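You operate a simulated robot arm through the tools that you are given. There is no shell and no other tool.

The job below is to be done with a simulated two-armed robot. You get a single attempt, and the scene is never put back.

Task
Wipe up the spill on the top of the lid table with the bench cloth and put it back.

It is judged by the outcome, as a careful person would: the job done as asked, and still so three seconds after it is handed in. It fails if anything else is knocked over, pushed out of place, dropped, spilled or broken. Lids that push on must go on centred and level and be pressed home; caps that screw on are set level and turned clockwise until they are tight. Flat cloth is picked up by pressing the open fingertips on it (5 to 10 N) and closing them slowly along it; thin cloth reads only 2 to 8 mm in the jaws.

Robot
Two 6-joint arms with two-finger grippers on one trunk, on a base that moves. Base frame: it is fixed to the floor where the robot stands at the start and does not move with it; the origin is under the middle of the robot, x ahead of it, y to its left, z up; the surface under the hand at the start is at about z = 85. Lengths are in cm, angles in degrees, forces in N, time in s.
The left shoulder is at the start at [7, 14.8, 137.7], the right one opposite. With the tool pointing down near the work surface each hand reaches from about 40 to 68 cm from the robot's upright axis, wherever it stands, measured 20 degrees to its own side. Payload 2.45 kg a hand.
Tool frame (each hand has its own): the origin (TCP) lies between the finger pads and is the grasp point; the fingertips stand 3 cm ahead of it; z points along the fingers, y is the line along which they close. The gripper opens to 10.6 cm; its body begins 7.9 cm behind the TCP.
Orientation is that of the tool frame in the base frame, as a unit quaternion [x, y, z, w]. With the fingers straight down and closing along the base's y, the tool's x points along the base's -x, its y along +y and its z along -z.

Tools
- The arms move only by the tool arm_command. It takes "left_plan", "right_plan" or both (then of equal length, played together; a hand with none holds still); each is a list of rows, each a list of 7 numbers: the turn, a rotation vector about the base's x, y, z in degrees, then the shift along the base's x, y, z in cm, then the gripper command, from -1 (fully open) to 1 (shut), values between in proportion. In form: [[rx, ry, rz, tx, ty, tz, claw], ...]. A call has 1 to 20 rows; each row is the pose to reach, as a shift and turn from the pose commanded when the call began. Rows are played at 5 a second. More than 5 cm and 8.6 degrees between two rows, or a gripper value outside its range, and nothing of the call is played. A pose out of reach is approached as far as the arm can. The call stops where the force on the tool passes 40 N (or 10 N more than at its start, if that is more) or the arm is blocked; 0.2 s more then pass. The fingers move at their own pace (about 7.2 cm/s each) and stop on an object; they squeeze with about 42 N. The grip force told is the motor's: it shows also when the fingers shut on nothing. Time passes only in rows, and 0.2 s behind the last, so rows that repeat a pose let the fingers close. It gives the time, the measured TCP pose, the force on the tool (base axes), the opening and the grip force at its end, in the units of the frame above (readings bear some noise), with the torque about the TCP (base axes, N m) and any sound that the robot's microphone picked up, and new pictures: "views" is both (left out), scene, wrist or none (wrist: the cameras of the hands that moved).
- Cameras (640 x 400 px; columns grow to the right, rows downward): "scene" is now at [11.77, -3.54, 158.32]; the picture's right is [-0.46, -0.89, 0.00], its down [-0.71, 0.37, -0.60] and it looks along [0.54, -0.28, -0.80] (base axes); focal length 268 px, centre (320, 200). "left" rides on the left gripper at [7.6, 0.2, -10.6] in its tool frame; the picture's right is [-0.02, 1.00, 0.00], its down [-0.78, -0.02, -0.62] and it looks along [-0.62, -0.01, 0.78] (tool axes); focal length 247 px, centre (320, 200). "right" rides on the right gripper at [7.6, -0.2, -10.6] in its tool frame; the picture's right is [0.02, 1.00, 0.00], its down [-0.78, 0.02, -0.62] and it looks along [-0.62, 0.01, 0.78] (tool axes); focal length 247 px, centre (320, 200). There is no depth. A picture from a camera that has moved, and an enlarged one, comes with that camera's place and axes in the base frame and with its lens.
- slide_trunk(by): slides the trunk up (or, below 0, down) by that many cm; the arms and the scene camera ride with it, the base frame stays. It gives what a move gives, with no picture.
- roll_base(legs): drives the robot by 1 to 6 legs, each [ahead, left, turn to the left] in cm, cm and degrees, along the robot's own axes; the way and the turn of a leg run together, so that a leg with both is an arc; at most 150 cm and 180 degrees a leg. The arms and the cameras ride along, it lands a little off, and it stops where it bumps. It gives what a move gives, and a new picture of the scene camera.
- turn_head(pan, tilt): turns the head with the scene camera to pan (to the left, within 86 degrees either way) and tilt (down, from -29 to 69), counted from straight ahead of the robot. It gives what a move gives, and a new picture of the scene camera.
- enlarge(camera, box): a new picture of the part [left, top, right, bottom] of that camera's present view, enlarged. No time passes.
- close_job(): hands the job in; it is judged then, once.

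Nothing tells you exact positions but the pictures and the camera data. Unless the task says otherwise, let go and move clear before handing in.

The tools are called after "Call:" as name(argument=value, ...) on one line, values as JSON. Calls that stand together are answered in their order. arm_command: Moves the arms, as the interface text tells. Its arguments: {"type":"object","properties":{"left_plan":{"type":"array"},"right_plan":{"type":"array"},"views":{"type":"string","enum":["both","scene","wrist","none"]}},"required":[]} The other tools are called the same way: slide_trunk (by) moves the trunk up or down; roll_base (legs) drives the base; turn_head (pan, tilt) turns the head that bears the scene camera; enlarge (camera, box) takes an enlarged picture of a part of a camera's view; close_job () hands the job in.

At the start:

```text
time: 0.0
left_ee_pos: [62.01, 2.47, 100.14]
left_ee_rot: [0.0, 1.0, 0.0, 0.0]
left_wrist_force: [-0.2, -0.4, -0.4]
left_moment: [-0.01, -0.04, -0.02]
left_gripper_width: 10.59
left_grasp_force: 0.0
right_ee_pos: [38.27, -32.66, 110.89]
right_ee_rot: [0.0, 1.0, -0.001, 0.001]
right_wrist_force: [0.3, -0.7, 0.0]
right_moment: [0.01, 0.03, 0.05]
right_gripper_width: 10.59
right_grasp_force: 0.0
trunk travel left (down, up): [-85.0, 9.0]
robot x, y, heading: [-0.2, -0.02, 0.3]
head pan, tilt (commanded): [-27.5, 52.8]
```

scene: 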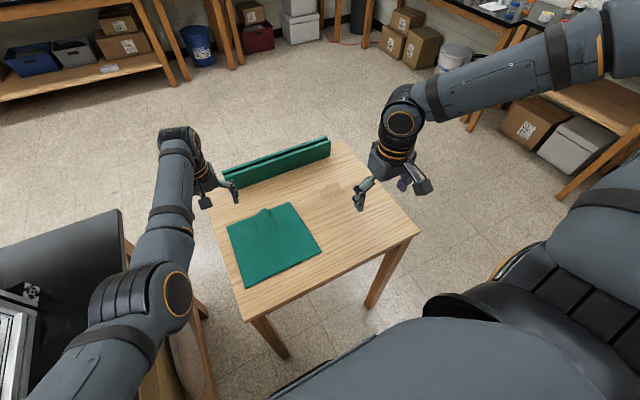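
right: 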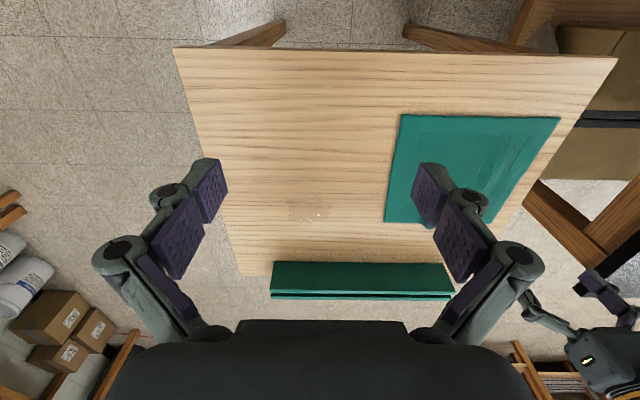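
left: 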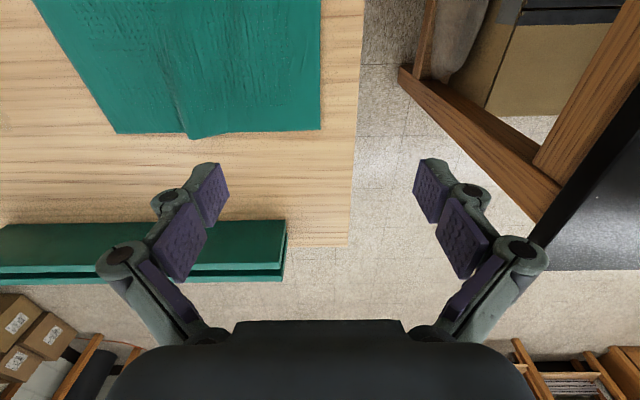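

I see a small wooden table ahead with a green cloth on it, a green folded bar along its far edge, and a faint greyish patch that may be the spill. I'll enlarge the views before moving anything.

Call:
enlarge(camera="scene", box=[200, 120, 430, 300])

Call:
enlarge(camera="right", box=[220, 100, 480, 310])

Call:
enlarge(camera="left", box=[0, 0, 380, 300])

```text
2.22 times, centred on (315, 210) of scene
camera zoom: at [11.77, -3.54, 158.32], right [-0.46, -0.89, 0.0], down [-0.71, 0.37, -0.6], along [0.54, -0.28, -0.8], focal length 595 px, centre (331, 178)
```

zoom: 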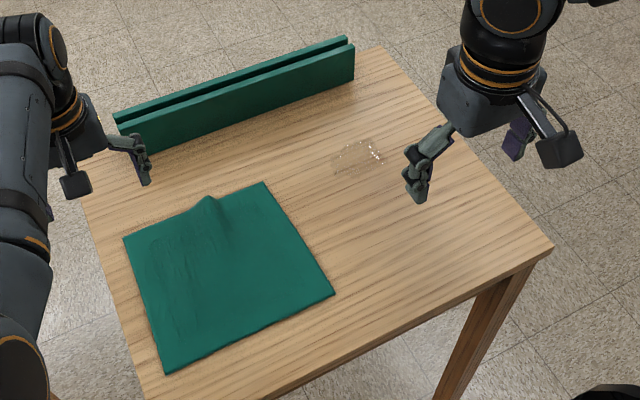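

```text
1.90 times, centred on (350, 205) of right
camera zoom: at [30.69, -32.82, 121.63], right [-0.02, 1.0, 0.0], down [0.78, 0.02, 0.62], along [0.62, 0.01, -0.78], focal length 470 px, centre (263, 190)
```

zoom: 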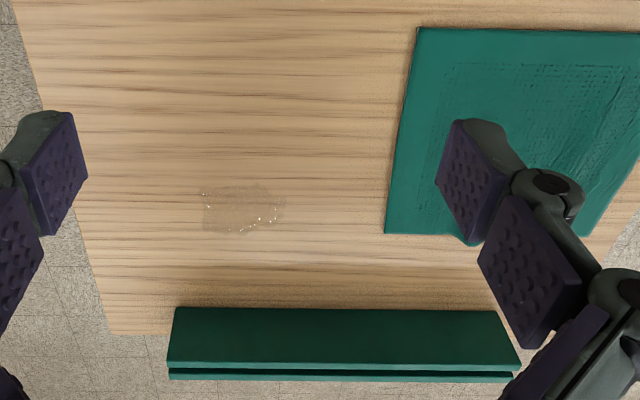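

```text
1.33 times, centred on (190, 150) of left
camera zoom: at [54.36, 2.63, 110.59], right [0.02, 1.0, 0.0], down [0.78, -0.02, 0.62], along [0.62, -0.01, -0.78], focal length 329 px, centre (493, 267)
```

zoom: 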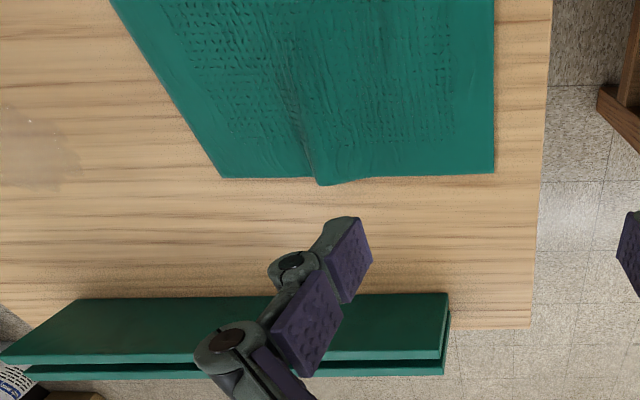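

I see the small table with one green cloth (with a raised ridge at its far edge), a green slotted bar, and a glossy wet patch. I'll look around the room to see whether there are other tables or cloths before deciding which is which.

Call:
turn_head(pan=60, tilt=35)

Call:
turn_head(pan=0, tilt=30)

Call:
turn_head(pan=-70, tilt=30)

Call:
turn_head(pan=0, tilt=60)

```text
time: 1.6
left_ee_pos: [61.99, 2.55, 100.02]
left_ee_rot: [0.0, 1.0, -0.001, -0.001]
left_wrist_force: [0.4, -0.4, 0.3]
left_moment: [-0.01, -0.03, 0.02]
left_gripper_width: 10.61
left_grasp_force: 0.0
right_ee_pos: [38.21, -32.8, 110.91]
right_ee_rot: [0.0, 1.0, 0.0, 0.0]
right_wrist_force: [-0.7, -0.2, 0.5]
right_moment: [0.02, 0.01, -0.02]
right_gripper_width: 10.61
right_grasp_force: 0.0
trunk travel left (down, up): [-85.0, 9.0]
robot x, y, heading: [-0.25, 0.09, -0.4]
head pan, tilt (commanded): [60.0, 35.0]
camera scene: at [9.58, 7.52, 160.87], right [0.87, -0.5, 0.0], down [-0.29, -0.5, -0.82], along [0.41, 0.71, -0.57], focal length 268 px, centre (320, 200)
```

scene: 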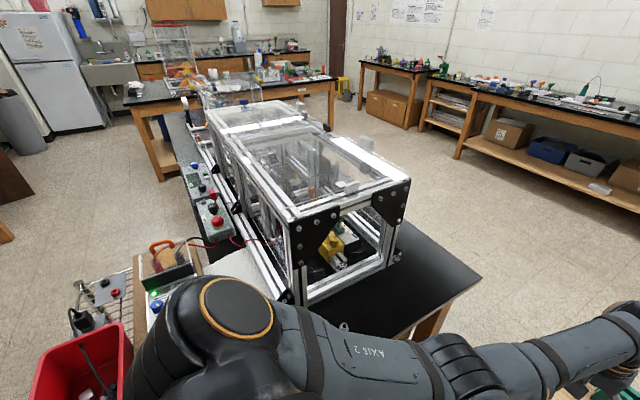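

```text
time: 2.9
left_ee_pos: [62.02, 2.42, 100.1]
left_ee_rot: [0.0, 1.0, 0.0, 0.0]
left_wrist_force: [0.0, -0.6, -0.7]
left_moment: [0.0, 0.0, -0.01]
left_gripper_width: 10.59
left_grasp_force: 0.0
right_ee_pos: [38.29, -32.67, 110.96]
right_ee_rot: [0.0, 1.0, 0.0, 0.0]
right_wrist_force: [0.1, 0.8, 0.6]
right_moment: [0.01, 0.02, 0.0]
right_gripper_width: 10.62
right_grasp_force: 0.2
trunk travel left (down, up): [-85.0, 9.0]
robot x, y, heading: [0.12, 0.35, 0.0]
head pan, tilt (commanded): [0.0, 30.0]
camera scene: at [14.22, -0.09, 161.65], right [0.0, -1.0, 0.0], down [-0.5, 0.0, -0.87], along [0.87, 0.0, -0.5], focal length 268 px, centre (320, 200)
```

scene: 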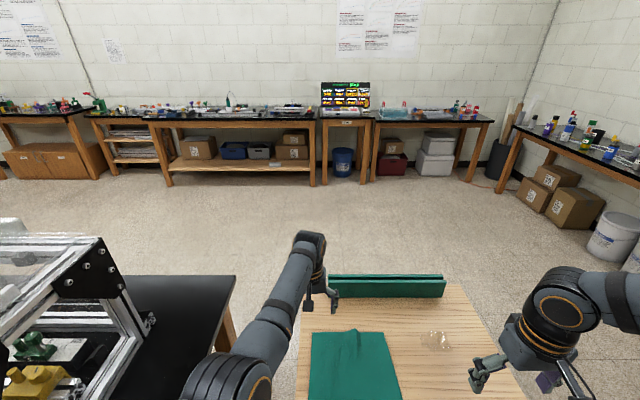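

```text
time: 4.3
left_ee_pos: [61.95, 2.58, 99.89]
left_ee_rot: [0.0, 1.0, 0.0, 0.0]
left_wrist_force: [0.3, 1.0, -0.2]
left_moment: [0.0, 0.03, 0.0]
left_gripper_width: 10.58
left_grasp_force: 0.0
right_ee_pos: [38.23, -32.78, 110.9]
right_ee_rot: [0.0, 1.0, 0.0, 0.0]
right_wrist_force: [0.8, 1.0, -0.3]
right_moment: [-0.01, 0.0, -0.02]
right_gripper_width: 10.61
right_grasp_force: 0.0
trunk travel left (down, up): [-85.0, 9.0]
robot x, y, heading: [-0.2, 0.35, -0.1]
head pan, tilt (commanded): [-70.0, 30.0]
camera scene: at [8.28, -8.6, 161.65], right [-0.94, -0.34, 0.0], down [-0.17, 0.47, -0.87], along [0.3, -0.81, -0.5], focal length 268 px, centre (320, 200)
```

scene: 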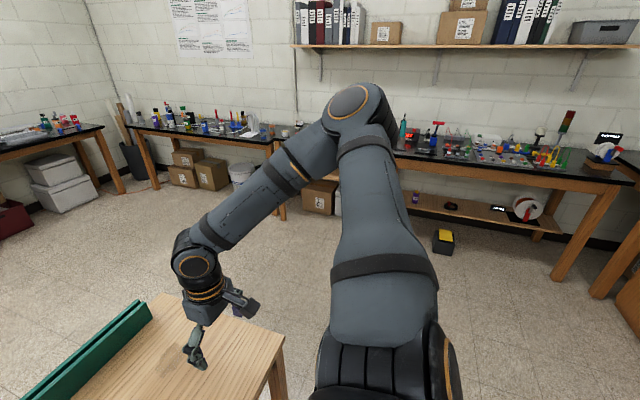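

```text
time: 5.7
left_ee_pos: [61.91, 2.58, 99.88]
left_ee_rot: [-0.001, 1.0, 0.0, 0.0]
left_wrist_force: [-0.1, 0.5, 0.2]
left_moment: [0.02, 0.02, 0.0]
left_gripper_width: 10.64
left_grasp_force: 0.0
right_ee_pos: [38.23, -32.7, 110.9]
right_ee_rot: [0.0, 1.0, 0.001, -0.001]
right_wrist_force: [0.4, -0.3, 0.7]
right_moment: [0.0, 0.03, 0.01]
right_gripper_width: 10.61
right_grasp_force: 0.0
trunk travel left (down, up): [-85.0, 9.0]
robot x, y, heading: [0.25, -0.14, 0.1]
head pan, tilt (commanded): [0.0, 60.0]
camera scene: at [11.84, -0.11, 157.44], right [0.0, -1.0, 0.0], down [-0.87, 0.0, -0.5], along [0.5, 0.0, -0.87], focal length 268 px, centre (320, 200)
```

scene: 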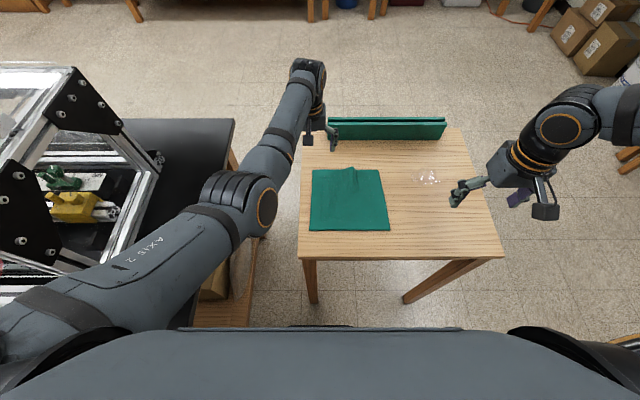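

The table is the small wooden one: about x 35–84, y −51 to +5, z ≈ 85. The cloth lies at about x 43–65, y −20.5 to +2.5, with a ridge near y −11 at its far edge. The wet patch is centred near (62, −35.5). I'll raise the left hand out of the way first, then shift the base to the right so the right hand can reach both.

Call:
arm_command(left_plan=[[0, 0, 0, 0, 0, 4, -1], [0, 0, 0, 0, 0, 8, -1], [0, 0, 0, 0, 0, 12, -1], [0, 0, 0, -1, 1, 16, -1], [0, 0, 0, -4, 2, 19, -1], [0, 0, 0, -7, 4, 21, -1], [0, 0, 0, -10, 6, 22, -1], [0, 0, 0, -12, 8, 22, -1], [0, 0, 0, -12, 8, 22, -1]], views="scene")

```text
time: 7.7
left_ee_pos: [62.93, 5.27, 116.39]
left_ee_rot: [0.0, 1.0, 0.0, 0.0]
left_wrist_force: [0.2, 0.4, 0.2]
left_moment: [0.0, -0.01, 0.02]
left_gripper_width: 10.58
left_grasp_force: 0.1
left hand out of reach, approached as far as the arm can: row 4, 5, 6, 7, 8, 9
right_ee_pos: [38.19, -32.66, 110.89]
right_ee_rot: [0.001, 1.0, 0.0, -0.001]
right_wrist_force: [0.2, 0.2, 0.3]
right_moment: [0.01, 0.03, 0.0]
right_gripper_width: 10.59
right_grasp_force: 0.0
trunk travel left (down, up): [-85.0, 9.0]
robot x, y, heading: [0.23, -0.04, 0.1]
head pan, tilt (commanded): [0.0, 60.0]
camera scene: at [11.88, -0.02, 157.44], right [0.0, -1.0, 0.0], down [-0.87, 0.0, -0.5], along [0.5, 0.0, -0.87], focal length 268 px, centre (320, 200)
```

scene: 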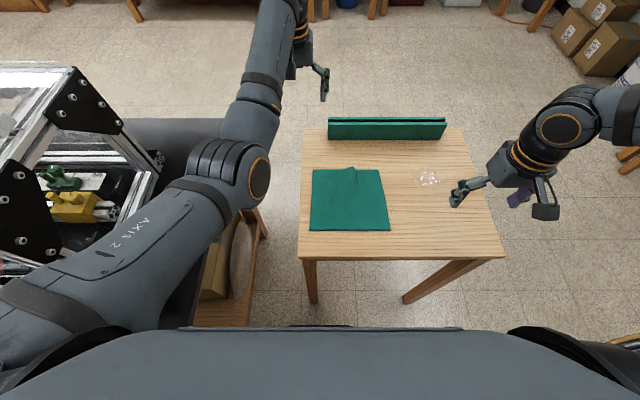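

The left hand stopped partway, at about (63, 5, 116), when the raised pose went out of reach. I'll test a small backward step to see where the commanded pose now stands.

Call:
arm_command(left_plan=[[0, 0, 0, -2, 0, -2, -1], [0, 0, 0, -4, 0, -4, -1], [0, 0, 0, -7, 0, -6, -1], [0, 0, 0, -7, 0, -6, -1]], views="none")

```text
time: 8.9
left_ee_pos: [58.89, 7.93, 109.55]
left_ee_rot: [-0.019, 1.0, 0.022, 0.012]
left_wrist_force: [0.5, -0.3, 0.5]
left_moment: [0.02, 0.06, 0.01]
left_gripper_width: 10.6
left_grasp_force: 0.0
left hand out of reach, approached as far as the arm can: row 1, 2, 3, 4
right_ee_pos: [38.24, -32.81, 110.91]
right_ee_rot: [0.0, 1.0, 0.001, -0.001]
right_wrist_force: [1.0, -0.3, -0.8]
right_moment: [0.03, 0.01, 0.0]
right_gripper_width: 10.6
right_grasp_force: 0.1
trunk travel left (down, up): [-85.0, 9.0]
robot x, y, heading: [0.23, -0.21, 0.0]
head pan, tilt (commanded): [0.0, 60.0]
stopped in row 4 (left hand): the arm was blocked; the commanded pose is now the measured one
```

The left arm reports being blocked, with the hand at about (59, 8, 110). I'll look at it in case the arm is close to the equipment on the left before moving it any further.

Call:
turn_head(pan=35, tilt=50)

Call:
enlarge(camera="left", box=[0, 0, 640, 400])

```text
time: 9.9
left_ee_pos: [58.83, 7.96, 109.5]
left_ee_rot: [-0.019, 1.0, 0.021, 0.011]
left_wrist_force: [-0.1, -0.4, -0.3]
left_moment: [-0.01, -0.03, 0.04]
left_gripper_width: 10.58
left_grasp_force: 0.0
right_ee_pos: [38.22, -32.75, 110.91]
right_ee_rot: [0.0, 1.0, -0.001, 0.0]
right_wrist_force: [0.1, 0.3, -0.2]
right_moment: [-0.04, 0.0, -0.01]
right_gripper_width: 10.6
right_grasp_force: 0.1
trunk travel left (down, up): [-85.0, 9.0]
robot x, y, heading: [0.23, 0.36, 0.1]
head pan, tilt (commanded): [35.0, 50.0]
camera scene: at [11.48, 4.3, 158.7], right [0.57, -0.82, 0.0], down [-0.63, -0.44, -0.64], along [0.53, 0.37, -0.77], focal length 268 px, centre (320, 200)
```

scene: 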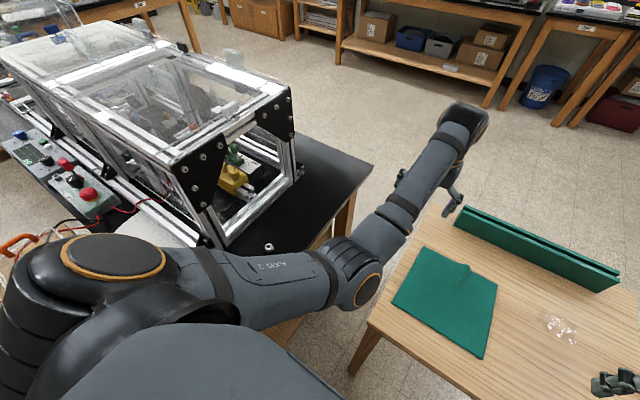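

```text
1.00 times, centred on (320, 200) of left (not enlarged: the box is as wide or as high as the picture)
camera zoom: at [50.94, 7.43, 119.92], right [-0.02, 1.0, 0.04], down [0.77, -0.01, 0.64], along [0.64, 0.04, -0.77], focal length 247 px, centre (320, 200)
```

zoom: 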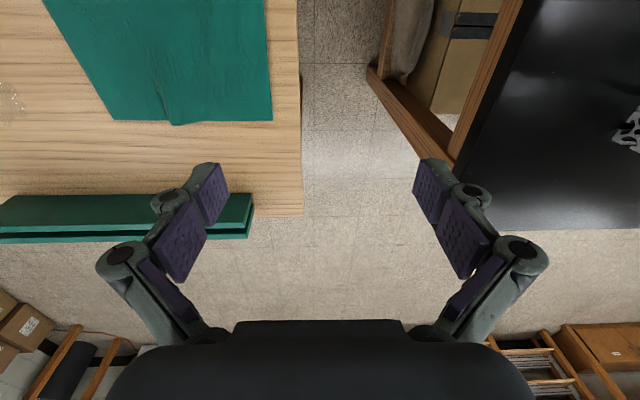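

The left arm is clear of the equipment, so this looks like a kinematic limit at that height. I'll bring the left hand back and to its own side at about the same height, in small steps.

Call:
arm_command(left_plan=[[0, 0, 0, -1.5, 1, -1, -1], [0, 0, 0, -3, 2, -2, -1], [0, 0, 0, -4.5, 3, -3, -1], [0, 0, 0, -6, 4, -4, -1], [0, 0, 0, -7.5, 5, -4, -1], [0, 0, 0, -9, 6, -4, -1], [0, 0, 0, -10.5, 7, -4, -1], [0, 0, 0, -12, 8, -4, -1]], views="scene")

```text
time: 11.7
left_ee_pos: [53.54, 19.29, 109.13]
left_ee_rot: [-0.04, 0.991, 0.081, 0.102]
left_wrist_force: [-0.6, 0.3, 0.0]
left_moment: [-0.01, -0.05, 0.03]
left_gripper_width: 10.6
left_grasp_force: 0.2
left hand out of reach, approached as far as the arm can: row 1, 2, 3, 4, 5, 6, 7, 8
right_ee_pos: [38.09, -32.74, 110.94]
right_ee_rot: [0.0, 1.0, 0.0, 0.001]
right_wrist_force: [-0.5, -1.2, -0.3]
right_moment: [-0.01, -0.06, 0.01]
right_gripper_width: 10.59
right_grasp_force: 0.1
trunk travel left (down, up): [-85.0, 9.0]
robot x, y, heading: [-0.18, 0.23, -0.1]
head pan, tilt (commanded): [35.0, 50.0]
stopped in row 8 (left hand): the arm was blocked; the commanded pose is now the measured one
camera scene: at [11.39, 4.37, 158.7], right [0.57, -0.82, 0.0], down [-0.63, -0.44, -0.64], along [0.53, 0.37, -0.77], focal length 268 px, centre (320, 200)
```

scene: 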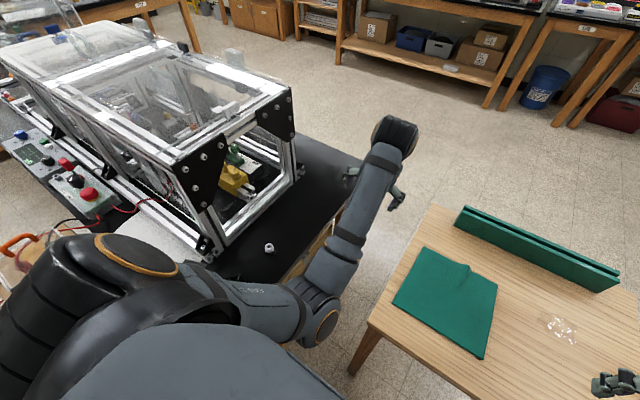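

The left hand is now clear at about (54, 19, 109). Next I'll test the right arm's reach toward the spill at a safe height, before choosing the base shift.

Call:
arm_command(right_plan=[[0, 0, 0, 3, 0, -3, -1], [0, 0, 0, 6, 0, -6, -1], [0, 0, 0, 9, 0, -9, -1], [0, 0, 0, 12, 0, -11, -1], [0, 0, 0, 15, -1, -12, -1], [0, 0, 0, 18, -2, -12, -1], [0, 0, 0, 20, -3, -12, -1], [0, 0, 0, 22, -3, -12, -1], [0, 0, 0, 22, -3, -12, -1]], views="both")

Call:
turn_head(pan=-20, tilt=50)

```text
time: 13.7
left_ee_pos: [53.48, 19.17, 109.21]
left_ee_rot: [-0.041, 0.991, 0.082, 0.099]
left_wrist_force: [0.5, -0.9, -0.8]
left_moment: [0.01, 0.0, 0.02]
left_gripper_width: 10.59
left_grasp_force: 0.1
right_ee_pos: [50.32, -41.23, 101.18]
right_ee_rot: [0.001, 1.0, 0.001, 0.001]
right_wrist_force: [0.0, 0.4, 0.5]
right_moment: [0.01, 0.0, 0.0]
right_gripper_width: 10.6
right_grasp_force: 0.1
right hand out of reach, approached as far as the arm can: row 2, 3, 4, 5, 6, 7, 8, 9
trunk travel left (down, up): [-85.0, 9.0]
robot x, y, heading: [0.2, -0.14, -0.1]
head pan, tilt (commanded): [35.0, 50.0]
camera scene: at [11.47, 4.28, 158.7], right [0.57, -0.82, 0.0], down [-0.63, -0.44, -0.64], along [0.53, 0.37, -0.77], focal length 268 px, centre (320, 200)
camera right: at [42.82, -41.29, 111.91], right [-0.02, 1.0, 0.0], down [0.78, 0.02, 0.62], along [0.62, 0.01, -0.78], focal length 247 px, centre (320, 200)
```

scene: 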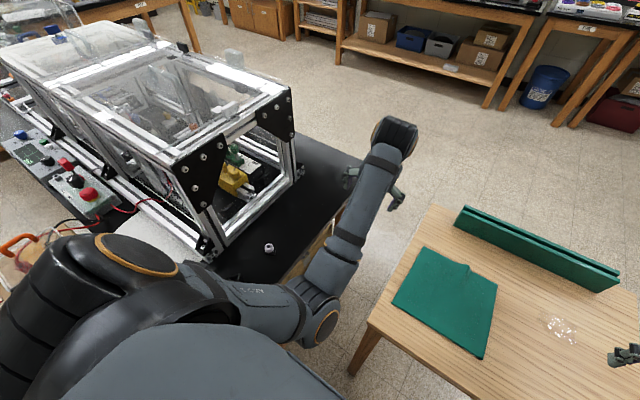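
right: 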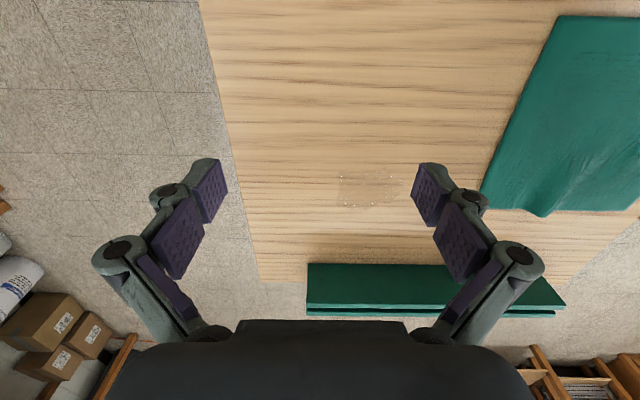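

```text
time: 14.9
left_ee_pos: [53.58, 19.19, 109.27]
left_ee_rot: [-0.041, 0.991, 0.081, 0.101]
left_wrist_force: [0.5, 0.4, -0.1]
left_moment: [0.02, -0.01, 0.0]
left_gripper_width: 10.6
left_grasp_force: 0.0
right_ee_pos: [50.31, -41.15, 101.2]
right_ee_rot: [0.0, 1.0, 0.001, 0.0]
right_wrist_force: [0.5, 0.0, -0.9]
right_moment: [0.0, 0.01, 0.0]
right_gripper_width: 10.58
right_grasp_force: 0.1
trunk travel left (down, up): [-85.0, 9.0]
robot x, y, heading: [-0.04, -0.11, 0.2]
head pan, tilt (commanded): [-20.0, 50.0]
camera scene: at [12.42, -2.73, 158.7], right [-0.34, -0.94, 0.0], down [-0.72, 0.26, -0.64], along [0.6, -0.22, -0.77], focal length 268 px, centre (320, 200)
```

scene: 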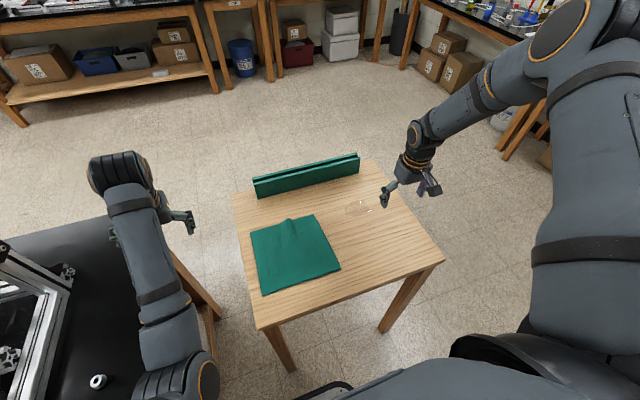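

The right hand drifted to (50, −41, 101), staying at about −30° as seen from its shoulder, so the wrist roll looks like the limit. I'll test whether turning the tool about the vertical frees the inward motion.

Call:
arm_command(right_plan=[[0, 0, 3, 0, 1, 0, -1], [0, 0, 6, 0, 2.5, 0, -1], [0, 0, 9, 1, 4, 0, -1], [0, 0, 12, 1.5, 6, 0, -1], [0, 0, 15, 2, 8, 0, -1], [0, 0, 15, 2, 8, 0, -1]], views="scene")

```text
time: 16.4
left_ee_pos: [53.54, 19.17, 109.12]
left_ee_rot: [-0.041, 0.991, 0.081, 0.1]
left_wrist_force: [0.2, -0.1, -0.3]
left_moment: [-0.03, 0.02, -0.01]
left_gripper_width: 10.61
left_grasp_force: 0.0
right_ee_pos: [47.49, -37.11, 103.34]
right_ee_rot: [-0.131, 0.991, 0.001, 0.0]
right_wrist_force: [0.6, -0.5, 0.6]
right_moment: [0.01, 0.0, -0.01]
right_gripper_width: 10.61
right_grasp_force: 0.2
right hand out of reach, approached as far as the arm can: row 1, 2, 3, 4, 5, 6
trunk travel left (down, up): [-85.0, 9.0]
robot x, y, heading: [-0.01, 0.48, 0.2]
head pan, tilt (commanded): [-20.0, 50.0]
camera scene: at [12.43, -2.75, 158.69], right [-0.34, -0.94, 0.0], down [-0.72, 0.26, -0.64], along [0.6, -0.22, -0.77], focal length 268 px, centre (320, 200)
```

scene: 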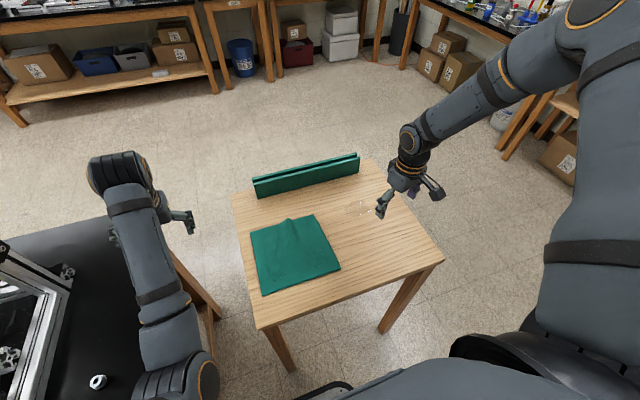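

Turning the tool worked but the position is still limited, so the arm's posture (elbow out and up) seems to be the constraint. I'll look at the right arm's configuration directly.

Call:
turn_head(pan=-50, tilt=35)

Call:
turn_head(pan=-80, tilt=45)

```text
time: 17.3
left_ee_pos: [53.42, 19.3, 109.15]
left_ee_rot: [-0.041, 0.991, 0.082, 0.101]
left_wrist_force: [0.3, -0.4, -0.1]
left_moment: [-0.03, 0.03, 0.01]
left_gripper_width: 10.58
left_grasp_force: 0.0
right_ee_pos: [47.53, -37.02, 103.4]
right_ee_rot: [-0.131, 0.991, 0.0, 0.001]
right_wrist_force: [-0.3, -0.6, 0.7]
right_moment: [-0.02, 0.01, -0.01]
right_gripper_width: 10.6
right_grasp_force: 0.1
trunk travel left (down, up): [-85.0, 9.0]
robot x, y, heading: [-0.15, 0.01, -0.1]
head pan, tilt (commanded): [-50.0, 35.0]
camera scene: at [10.83, -6.82, 160.87], right [-0.77, -0.64, 0.0], down [-0.37, 0.44, -0.82], along [0.53, -0.63, -0.57], focal length 268 px, centre (320, 200)
```

scene: 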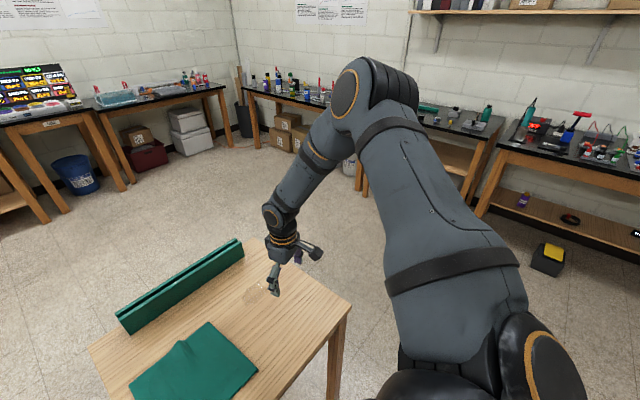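

```text
time: 18.2
left_ee_pos: [53.45, 19.15, 109.18]
left_ee_rot: [-0.041, 0.991, 0.081, 0.1]
left_wrist_force: [0.4, -0.9, 0.3]
left_moment: [-0.02, 0.02, -0.01]
left_gripper_width: 10.62
left_grasp_force: 0.0
right_ee_pos: [47.59, -37.11, 103.38]
right_ee_rot: [-0.13, 0.991, 0.001, 0.001]
right_wrist_force: [0.5, 0.2, 0.1]
right_moment: [-0.01, 0.01, -0.02]
right_gripper_width: 10.58
right_grasp_force: 0.1
trunk travel left (down, up): [-85.0, 9.0]
robot x, y, heading: [0.01, -0.04, 0.1]
head pan, tilt (commanded): [-80.0, 45.0]
camera scene: at [6.61, -8.1, 159.39], right [-0.98, -0.17, 0.0], down [-0.12, 0.7, -0.71], along [0.12, -0.7, -0.71], focal length 268 px, centre (320, 200)
```

scene: 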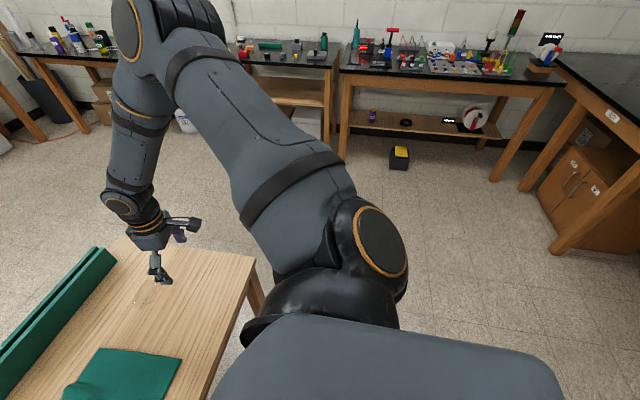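

The right arm is in an elbow-up posture and the hand is hovering at (47.5, −37, 103). I'll send a null command to see what pose the controller regards as commanded.

Call:
arm_command(right_plan=[[0, 0, 0, 0, 0, 0, -1], [0, 0, 0, 0, 0, 0, -1]], views="none")

```text
time: 18.9
left_ee_pos: [53.54, 19.17, 109.24]
left_ee_rot: [-0.041, 0.991, 0.082, 0.099]
left_wrist_force: [0.2, 0.0, 0.1]
left_moment: [-0.04, 0.03, -0.02]
left_gripper_width: 10.58
left_grasp_force: 0.1
right_ee_pos: [47.61, -37.0, 103.34]
right_ee_rot: [-0.131, 0.991, 0.001, 0.001]
right_wrist_force: [0.6, -1.0, 0.5]
right_moment: [-0.02, -0.02, 0.02]
right_gripper_width: 10.6
right_grasp_force: 0.1
trunk travel left (down, up): [-85.0, 9.0]
robot x, y, heading: [-0.12, -0.01, -0.1]
head pan, tilt (commanded): [-80.0, 45.0]
```

The right arm can't swing inward in this posture, but the left arm started comfortably over (62, 2.5). So I'll work with the left hand and move the base to the right along the table edge, first so that the cloth's ridge is within easy reach. I'll check the floor on the right side first.

Call:
turn_head(pan=-86, tilt=69)

Call:
turn_head(pan=-50, tilt=69)

```text
time: 19.7
left_ee_pos: [53.61, 19.29, 109.17]
left_ee_rot: [-0.041, 0.991, 0.082, 0.1]
left_wrist_force: [0.6, -0.3, 0.6]
left_moment: [-0.02, 0.0, 0.01]
left_gripper_width: 10.61
left_grasp_force: 0.1
right_ee_pos: [47.55, -37.13, 103.39]
right_ee_rot: [-0.13, 0.991, 0.001, 0.002]
right_wrist_force: [-0.5, 0.1, 0.0]
right_moment: [0.0, -0.02, 0.01]
right_gripper_width: 10.61
right_grasp_force: 0.0
trunk travel left (down, up): [-85.0, 9.0]
robot x, y, heading: [-0.2, -0.07, 0.3]
head pan, tilt (commanded): [-85.9, 68.8]
camera scene: at [5.58, -5.68, 156.51], right [-1.0, -0.07, 0.0], down [-0.07, 0.93, -0.36], along [0.03, -0.36, -0.93], focal length 268 px, centre (320, 200)
```

scene: 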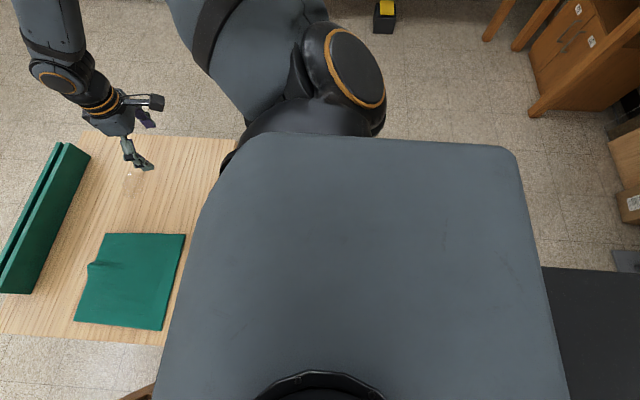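

```text
time: 20.8
left_ee_pos: [53.59, 19.27, 109.07]
left_ee_rot: [-0.042, 0.991, 0.082, 0.1]
left_wrist_force: [0.2, 0.2, 0.0]
left_moment: [-0.04, -0.03, 0.02]
left_gripper_width: 10.59
left_grasp_force: 0.1
right_ee_pos: [47.59, -37.05, 103.42]
right_ee_rot: [-0.13, 0.991, 0.0, 0.001]
right_wrist_force: [0.6, 0.0, -0.1]
right_moment: [-0.01, -0.01, 0.02]
right_gripper_width: 10.59
right_grasp_force: 0.1
trunk travel left (down, up): [-85.0, 9.0]
robot x, y, heading: [-0.15, 0.18, 0.0]
head pan, tilt (commanded): [-50.0, 68.8]
camera scene: at [8.76, -4.38, 156.5], right [-0.77, -0.64, 0.0], down [-0.6, 0.71, -0.36], along [0.23, -0.28, -0.93], focal length 268 px, centre (320, 200)
```

scene: 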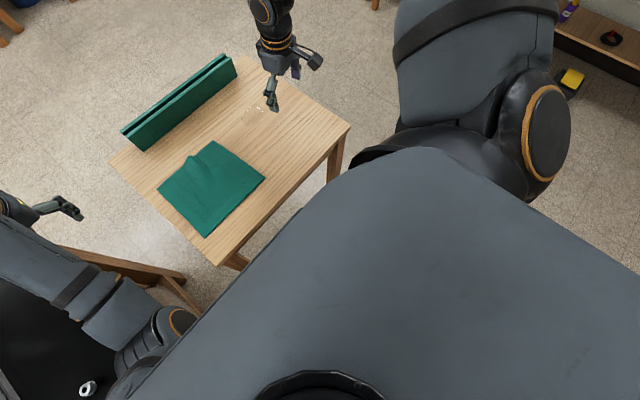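

The floor to the right is clear. I'll roll 17 cm to the right and then look at the result.

Call:
roll_base(legs=[[0, -17, 0]])

Call:
turn_head(pan=10, tilt=58)

```text
time: 22.2
left_ee_pos: [53.54, 2.22, 109.12]
left_ee_rot: [-0.04, 0.991, 0.079, 0.099]
left_wrist_force: [-0.1, -0.3, 0.5]
left_moment: [0.01, 0.0, -0.03]
left_gripper_width: 10.58
left_grasp_force: 0.0
right_ee_pos: [47.45, -54.08, 103.62]
right_ee_rot: [-0.13, 0.992, -0.001, 0.0]
right_wrist_force: [0.4, 0.3, 0.6]
right_moment: [-0.04, -0.02, 0.03]
right_gripper_width: 10.56
right_grasp_force: 0.0
trunk travel left (down, up): [-85.0, 9.0]
robot x, y, heading: [0.12, -17.19, -0.1]
head pan, tilt (commanded): [-50.0, 68.8]
camera scene: at [8.74, -21.14, 156.51], right [-0.77, -0.64, 0.0], down [-0.6, 0.71, -0.36], along [0.23, -0.28, -0.93], focal length 268 px, centre (320, 200)
```

scene: 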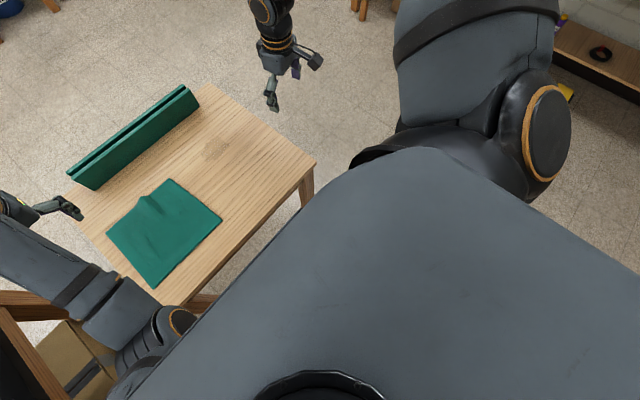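

```text
time: 23.5
left_ee_pos: [53.45, 2.04, 109.17]
left_ee_rot: [-0.04, 0.991, 0.081, 0.101]
left_wrist_force: [-0.1, -0.4, 0.0]
left_moment: [-0.01, 0.0, 0.02]
left_gripper_width: 10.59
left_grasp_force: 0.0
right_ee_pos: [47.37, -54.37, 103.48]
right_ee_rot: [-0.13, 0.992, 0.001, 0.001]
right_wrist_force: [1.3, 0.2, -1.0]
right_moment: [0.01, 0.02, 0.01]
right_gripper_width: 10.61
right_grasp_force: 0.0
trunk travel left (down, up): [-85.0, 9.0]
robot x, y, heading: [-0.21, -16.9, -0.4]
head pan, tilt (commanded): [10.0, 58.0]
camera scene: at [11.94, -16.08, 157.68], right [0.17, -0.99, 0.0], down [-0.84, -0.14, -0.53], along [0.52, 0.09, -0.85], focal length 268 px, centre (320, 200)
```

scene: 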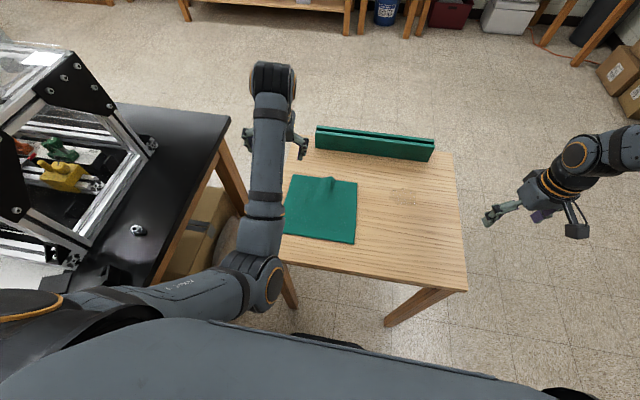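

The base is at y ≈ −17 and the left hand is at (53.5, 2, 109), tilted about 15°. I'll straighten the tool and bring it over the ridge of the cloth at (61, −11, 100).

Call:
arm_command(left_plan=[[-1, 1.3, -0.5, 1, -1.6, -0.5, -1], [-2.2, 2.6, -1.1, 2, -3.2, -1, -1], [-3.4, 4.2, -1.7, 3, -5, -2, -1], [-4.6, 5.7, -2.3, 4, -6.6, -3, -1], [-5.8, 7.2, -2.9, 5, -8.2, -4.5, -1], [-7, 8.6, -3.5, 6, -9.8, -6, -1], [-8.2, 10.1, -4.1, 6.8, -11.5, -7.5, -1], [-9.3, 11.5, -4.7, 7.5, -13.1, -9.2, -1], [-9.3, 11.5, -4.7, 7.5, -13.1, -9.2, -1]], views="both")

```text
time: 25.5
left_ee_pos: [61.05, -10.94, 99.9]
left_ee_rot: [0.0, 1.0, 0.0, 0.0]
left_wrist_force: [-0.2, -0.7, -0.5]
left_moment: [-0.01, -0.02, 0.0]
left_gripper_width: 10.61
left_grasp_force: 0.1
right_ee_pos: [47.44, -54.29, 103.47]
right_ee_rot: [-0.13, 0.992, -0.001, 0.001]
right_wrist_force: [-0.3, 0.0, 0.0]
right_moment: [0.01, 0.02, 0.02]
right_gripper_width: 10.6
right_grasp_force: 0.2
trunk travel left (down, up): [-85.0, 9.0]
robot x, y, heading: [-0.02, -17.33, 0.0]
head pan, tilt (commanded): [10.0, 58.0]
camera scene: at [11.92, -16.05, 157.68], right [0.17, -0.99, 0.0], down [-0.84, -0.15, -0.53], along [0.52, 0.09, -0.85], focal length 268 px, centre (320, 200)
camera left: at [53.43, -10.89, 110.53], right [0.02, 1.0, 0.0], down [0.78, -0.02, 0.62], along [0.62, -0.01, -0.78], focal length 247 px, centre (320, 200)
```

scene: 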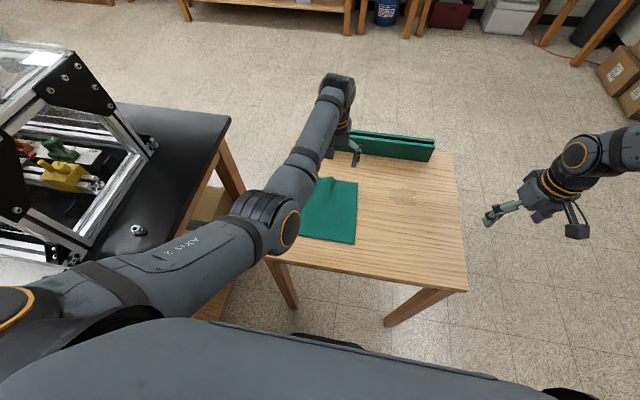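
left: 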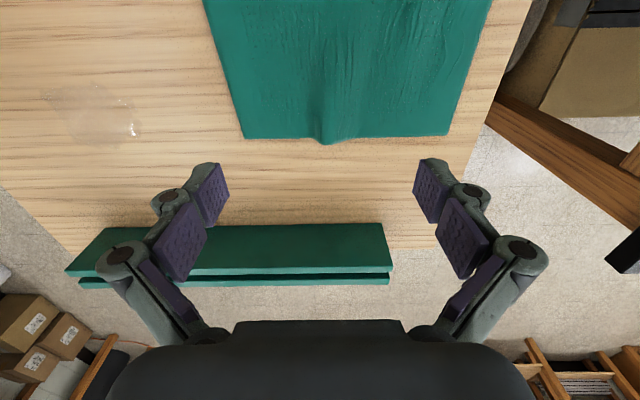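

The left hand is straight down over the ridge at (61, −10.9, 100), the cloth's far edge is at x ≈ 65, and the spill spans about x 58.8–65.3, y −38.5 to −30.5. I'll descend towards the cloth and take a closer look at contact height.

Call:
arm_command(left_plan=[[0, 0, 0, 0, 0, -2, -1], [0, 0, 0, 0, 0, -4, -0.8], [0, 0, 0, 0, 0, -6, -0.6], [0, 0, 0, 0, 0, -7.5, -0.4], [0, 0, 0, 0, 0, -8.5, -0.2], [0, 0, 0, 0, 0, -8.5, -0.2]], views="both")

```text
time: 26.9
left_ee_pos: [60.98, -11.23, 91.52]
left_ee_rot: [0.0, 1.0, 0.0, 0.0]
left_wrist_force: [0.3, -0.6, 0.5]
left_moment: [0.02, 0.02, 0.03]
left_gripper_width: 6.35
left_grasp_force: 0.0
right_ee_pos: [47.44, -54.31, 103.45]
right_ee_rot: [-0.13, 0.992, 0.001, 0.001]
right_wrist_force: [-0.1, 0.7, -0.8]
right_moment: [0.0, -0.02, -0.01]
right_gripper_width: 10.62
right_grasp_force: 0.1
trunk travel left (down, up): [-85.0, 9.0]
robot x, y, heading: [-0.11, -17.26, -0.0]
head pan, tilt (commanded): [10.0, 58.0]
camera scene: at [11.93, -16.07, 157.68], right [0.17, -0.99, 0.0], down [-0.84, -0.15, -0.53], along [0.52, 0.09, -0.85], focal length 268 px, centre (320, 200)
camera left: at [53.35, -10.99, 102.09], right [0.02, 1.0, 0.0], down [0.78, -0.02, 0.62], along [0.62, -0.01, -0.78], focal length 247 px, centre (320, 200)
```

scene: 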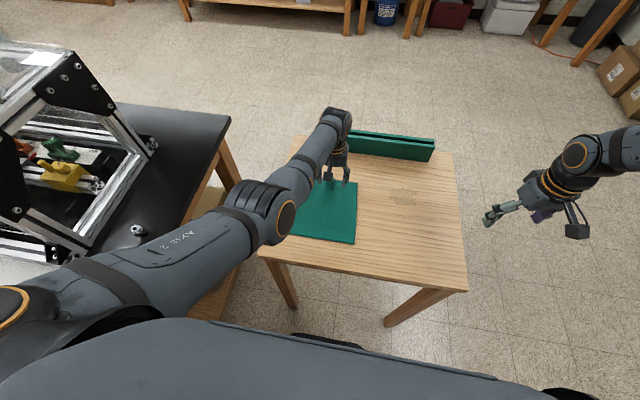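
left: 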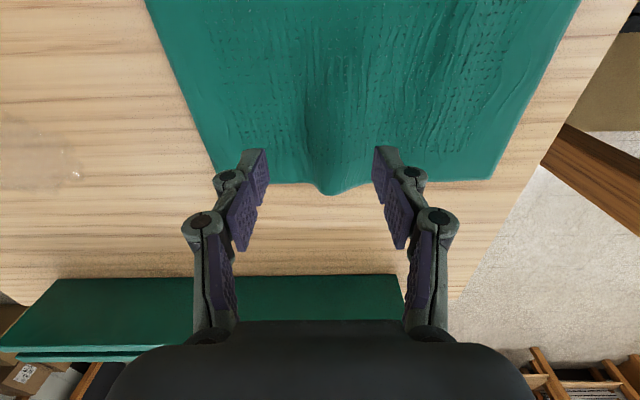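

The fingers straddle the ridge, with tips at about z 88.5 and no contact yet. I'll lower in small steps, watching the force.

Call:
arm_command(left_plan=[[0, 0, 0, 0, 0, -0.5, -0.2], [0, 0, 0, 0, 0, -1, -0.2], [0, 0, 0, 0, 0, -1.5, -0.2], [0, 0, 0, 0, 0, -2, -0.2], [0, 0, 0, 0, 0, -2, -0.2]], views="wrist")

```text
time: 28.1
left_ee_pos: [60.93, -11.16, 89.39]
left_ee_rot: [0.001, 1.0, 0.0, 0.0]
left_wrist_force: [-1.2, 0.1, -0.1]
left_moment: [-0.01, -0.02, 0.01]
left_gripper_width: 6.35
left_grasp_force: 0.0
right_ee_pos: [47.47, -54.46, 103.38]
right_ee_rot: [-0.13, 0.992, 0.0, 0.001]
right_wrist_force: [0.3, -0.8, -1.5]
right_moment: [0.01, -0.05, -0.01]
right_gripper_width: 10.6
right_grasp_force: 0.0
trunk travel left (down, up): [-85.0, 9.0]
robot x, y, heading: [0.25, -17.47, -0.1]
head pan, tilt (commanded): [10.0, 58.0]
camera left: at [53.36, -10.93, 100.02], right [0.02, 1.0, 0.0], down [0.78, -0.02, 0.62], along [0.62, -0.01, -0.78], focal length 247 px, centre (320, 200)
```

left: 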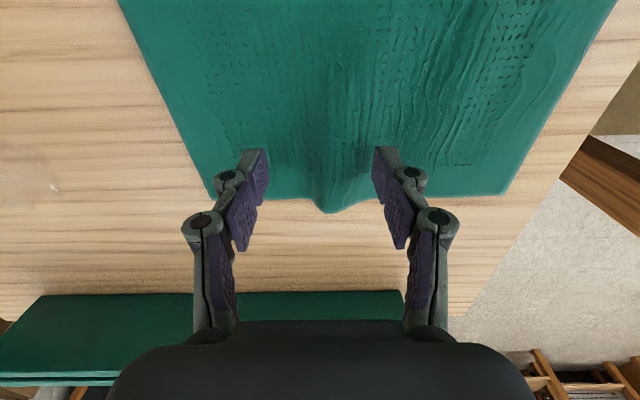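

Call:
arm_command(left_plan=[[0, 0, 0, 0, 0, -0.25, -0.2], [0, 0, 0, 0, 0, -0.5, -0.2], [0, 0, 0, 0, 0, -0.5, -0.2]], views="none")

```text
time: 28.9
left_ee_pos: [60.88, -11.06, 89.07]
left_ee_rot: [0.0, 1.0, -0.001, 0.0]
left_wrist_force: [0.1, 0.4, -0.8]
left_moment: [0.0, 0.02, -0.03]
left_gripper_width: 6.36
left_grasp_force: 0.0
right_ee_pos: [47.44, -54.44, 103.51]
right_ee_rot: [-0.129, 0.992, 0.001, 0.0]
right_wrist_force: [0.2, 0.3, 0.5]
right_moment: [0.02, -0.02, -0.03]
right_gripper_width: 10.61
right_grasp_force: 0.1
trunk travel left (down, up): [-85.0, 9.0]
robot x, y, heading: [0.06, -17.62, -0.1]
head pan, tilt (commanded): [10.0, 58.0]
```

No contact yet, with tips at about z 86. I'll keep going down in quarter-centimetre steps.

Call:
arm_command(left_plan=[[0, 0, 0, 0, 0, -0.2, -0.2], [0, 0, 0, 0, 0, -0.4, -0.2], [0, 0, 0, 0, 0, -0.4, -0.2]], views="none")

```text
time: 29.7
left_ee_pos: [60.78, -10.99, 88.68]
left_ee_rot: [0.001, 1.0, 0.0, 0.0]
left_wrist_force: [-0.9, -0.1, -0.8]
left_moment: [0.01, 0.02, -0.02]
left_gripper_width: 6.33
left_grasp_force: 0.0
right_ee_pos: [47.56, -54.35, 103.53]
right_ee_rot: [-0.129, 0.992, 0.001, 0.001]
right_wrist_force: [0.0, -0.2, -0.5]
right_moment: [0.0, -0.01, -0.02]
right_gripper_width: 10.58
right_grasp_force: 0.0
trunk travel left (down, up): [-85.0, 9.0]
robot x, y, heading: [-0.11, -17.19, -0.3]
head pan, tilt (commanded): [10.0, 58.0]
```

Call:
arm_command(left_plan=[[0, 0, 0, 0, 0, -0.15, -0.2], [0, 0, 0, 0, 0, -0.3, -0.2], [0, 0, 0, 0, 0, -0.3, -0.2]], views="wrist")

```text
time: 30.5
left_ee_pos: [60.65, -10.81, 88.4]
left_ee_rot: [0.0, 1.0, 0.0, 0.0]
left_wrist_force: [0.0, -0.1, -0.2]
left_moment: [0.0, 0.03, 0.01]
left_gripper_width: 6.37
left_grasp_force: 0.0
left hand out of reach, approached as far as the arm can: row 1, 2, 3
right_ee_pos: [47.47, -54.39, 103.44]
right_ee_rot: [-0.129, 0.992, 0.001, 0.0]
right_wrist_force: [0.2, -1.0, 0.1]
right_moment: [-0.01, -0.01, -0.01]
right_gripper_width: 10.6
right_grasp_force: 0.0
trunk travel left (down, up): [-85.0, 9.0]
robot x, y, heading: [0.01, -17.46, -0.3]
head pan, tilt (commanded): [10.0, 58.0]
camera left: at [53.0, -10.7, 98.97], right [0.02, 1.0, 0.0], down [0.78, -0.02, 0.62], along [0.62, -0.01, -0.78], focal length 247 px, centre (320, 200)
```

left: 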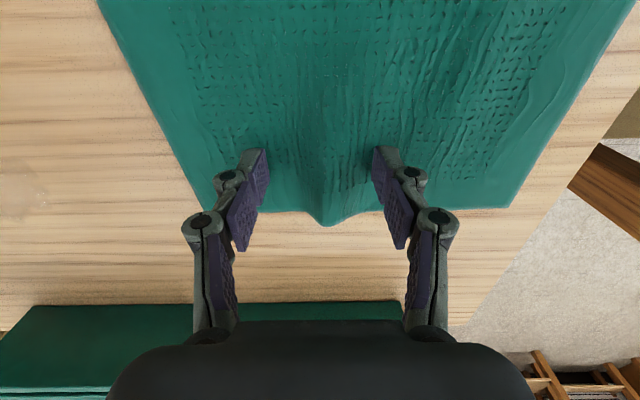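

The left arm hits its reach limit right at cloth height, tips ≈ 85.4 with no contact force yet. I'll raise the hand, lower the trunk 10 cm to gain reach, and come down again.

Call:
arm_command(left_plan=[[0, 0, 0, 0, 0, 3, -0.2], [0, 0, 0, 0.2, -0.1, 6, -0.2], [0, 0, 0, 0.3, -0.1, 9, -0.2], [0, 0, 0, 0.4, -0.1, 13, -0.2], [0, 0, 0, 0.4, -0.1, 13, -0.2]], views="none")

Call:
slide_trunk(by=-10)

```text
time: 31.7
left_ee_pos: [61.16, -10.88, 101.35]
left_ee_rot: [0.001, 1.0, 0.0, 0.0]
left_wrist_force: [0.2, 0.5, 0.2]
left_moment: [0.01, 0.02, 0.0]
left_gripper_width: 6.36
left_grasp_force: 0.1
right_ee_pos: [47.49, -54.43, 103.33]
right_ee_rot: [-0.13, 0.992, 0.0, -0.001]
right_wrist_force: [1.2, 0.5, -0.4]
right_moment: [0.01, 0.01, -0.01]
right_gripper_width: 10.59
right_grasp_force: 0.0
trunk travel left (down, up): [-85.0, 9.0]
robot x, y, heading: [-0.18, -17.13, 0.1]
head pan, tilt (commanded): [10.0, 58.0]
```

```text
time: 33.0
left_ee_pos: [61.06, -10.96, 91.29]
left_ee_rot: [0.001, 1.0, 0.0, 0.001]
left_wrist_force: [0.5, -0.2, 0.5]
left_moment: [0.0, 0.02, 0.03]
left_gripper_width: 6.33
left_grasp_force: 0.2
right_ee_pos: [47.45, -54.31, 93.48]
right_ee_rot: [-0.129, 0.992, 0.0, 0.001]
right_wrist_force: [0.2, -0.7, -0.2]
right_moment: [0.01, 0.01, -0.02]
right_gripper_width: 10.62
right_grasp_force: 0.1
trunk travel left (down, up): [-75.0, 19.0]
robot x, y, heading: [0.03, -17.48, -0.3]
head pan, tilt (commanded): [10.0, 58.0]
```

Trunk is down 10 cm and the hand is at (61, −11, 91.3). I'll descend again in small steps to touch the cloth.

Call:
arm_command(left_plan=[[0, 0, 0, 0, 0, -1, -0.2], [0, 0, 0, 0, 0, -2, -0.2], [0, 0, 0, 0, 0, -2.5, -0.2], [0, 0, 0, 0, 0, -2.8, -0.2], [0, 0, 0, 0, 0, -2.8, -0.2]], views="none")

```text
time: 34.2
left_ee_pos: [61.12, -10.97, 88.31]
left_ee_rot: [0.0, 1.0, 0.0, 0.0]
left_wrist_force: [0.2, 0.1, -0.3]
left_moment: [0.02, 0.02, -0.01]
left_gripper_width: 6.37
left_grasp_force: 0.2
right_ee_pos: [47.42, -54.33, 93.39]
right_ee_rot: [-0.129, 0.992, 0.001, 0.0]
right_wrist_force: [0.8, -0.1, -0.2]
right_moment: [0.02, -0.01, 0.01]
right_gripper_width: 10.6
right_grasp_force: 0.1
trunk travel left (down, up): [-75.0, 19.0]
robot x, y, heading: [0.09, -17.28, -0.1]
head pan, tilt (commanded): [10.0, 58.0]
```

Call:
arm_command(left_plan=[[0, 0, 0, 0, 0, -0.1, -0.2], [0, 0, 0, 0, 0, -0.2, -0.2], [0, 0, 0, 0, 0, -0.3, -0.2], [0, 0, 0, 0, 0, -0.3, -0.2]], views="none")

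```text
time: 35.2
left_ee_pos: [61.09, -11.05, 88.17]
left_ee_rot: [0.001, 1.0, 0.0, 0.001]
left_wrist_force: [1.4, -1.0, -0.3]
left_moment: [-0.01, 0.0, -0.05]
left_gripper_width: 6.35
left_grasp_force: 0.1
right_ee_pos: [47.44, -54.37, 93.47]
right_ee_rot: [-0.129, 0.992, 0.002, 0.0]
right_wrist_force: [0.1, 0.5, -0.5]
right_moment: [0.02, -0.02, 0.01]
right_gripper_width: 10.6
right_grasp_force: 0.1
trunk travel left (down, up): [-75.0, 19.0]
robot x, y, heading: [0.31, -16.73, -0.1]
head pan, tilt (commanded): [10.0, 58.0]
```

Call:
arm_command(left_plan=[[0, 0, 0, 0, 0, -0.1, -0.2], [0, 0, 0, 0, 0, -0.2, -0.2], [0, 0, 0, 0, 0, -0.3, -0.2], [0, 0, 0, 0, 0, -0.3, -0.2]], views="wrist")

```text
time: 36.2
left_ee_pos: [61.1, -10.98, 87.97]
left_ee_rot: [0.001, 1.0, 0.0, 0.001]
left_wrist_force: [1.2, 0.6, 9.2]
left_moment: [0.04, -0.02, 0.01]
left_gripper_width: 6.43
left_grasp_force: 0.3
right_ee_pos: [47.34, -54.45, 93.36]
right_ee_rot: [-0.13, 0.992, 0.001, 0.001]
right_wrist_force: [0.0, -1.4, 0.5]
right_moment: [0.03, 0.05, -0.03]
right_gripper_width: 10.58
right_grasp_force: 0.0
trunk travel left (down, up): [-75.0, 19.0]
robot x, y, heading: [0.21, -17.1, 0.0]
head pan, tilt (commanded): [10.0, 58.0]
camera left: at [53.44, -10.75, 98.55], right [0.02, 1.0, 0.0], down [0.78, -0.02, 0.62], along [0.62, -0.01, -0.78], focal length 247 px, centre (320, 200)
```

left: 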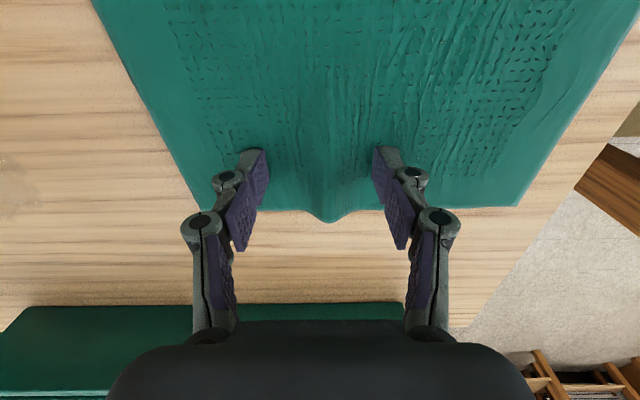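

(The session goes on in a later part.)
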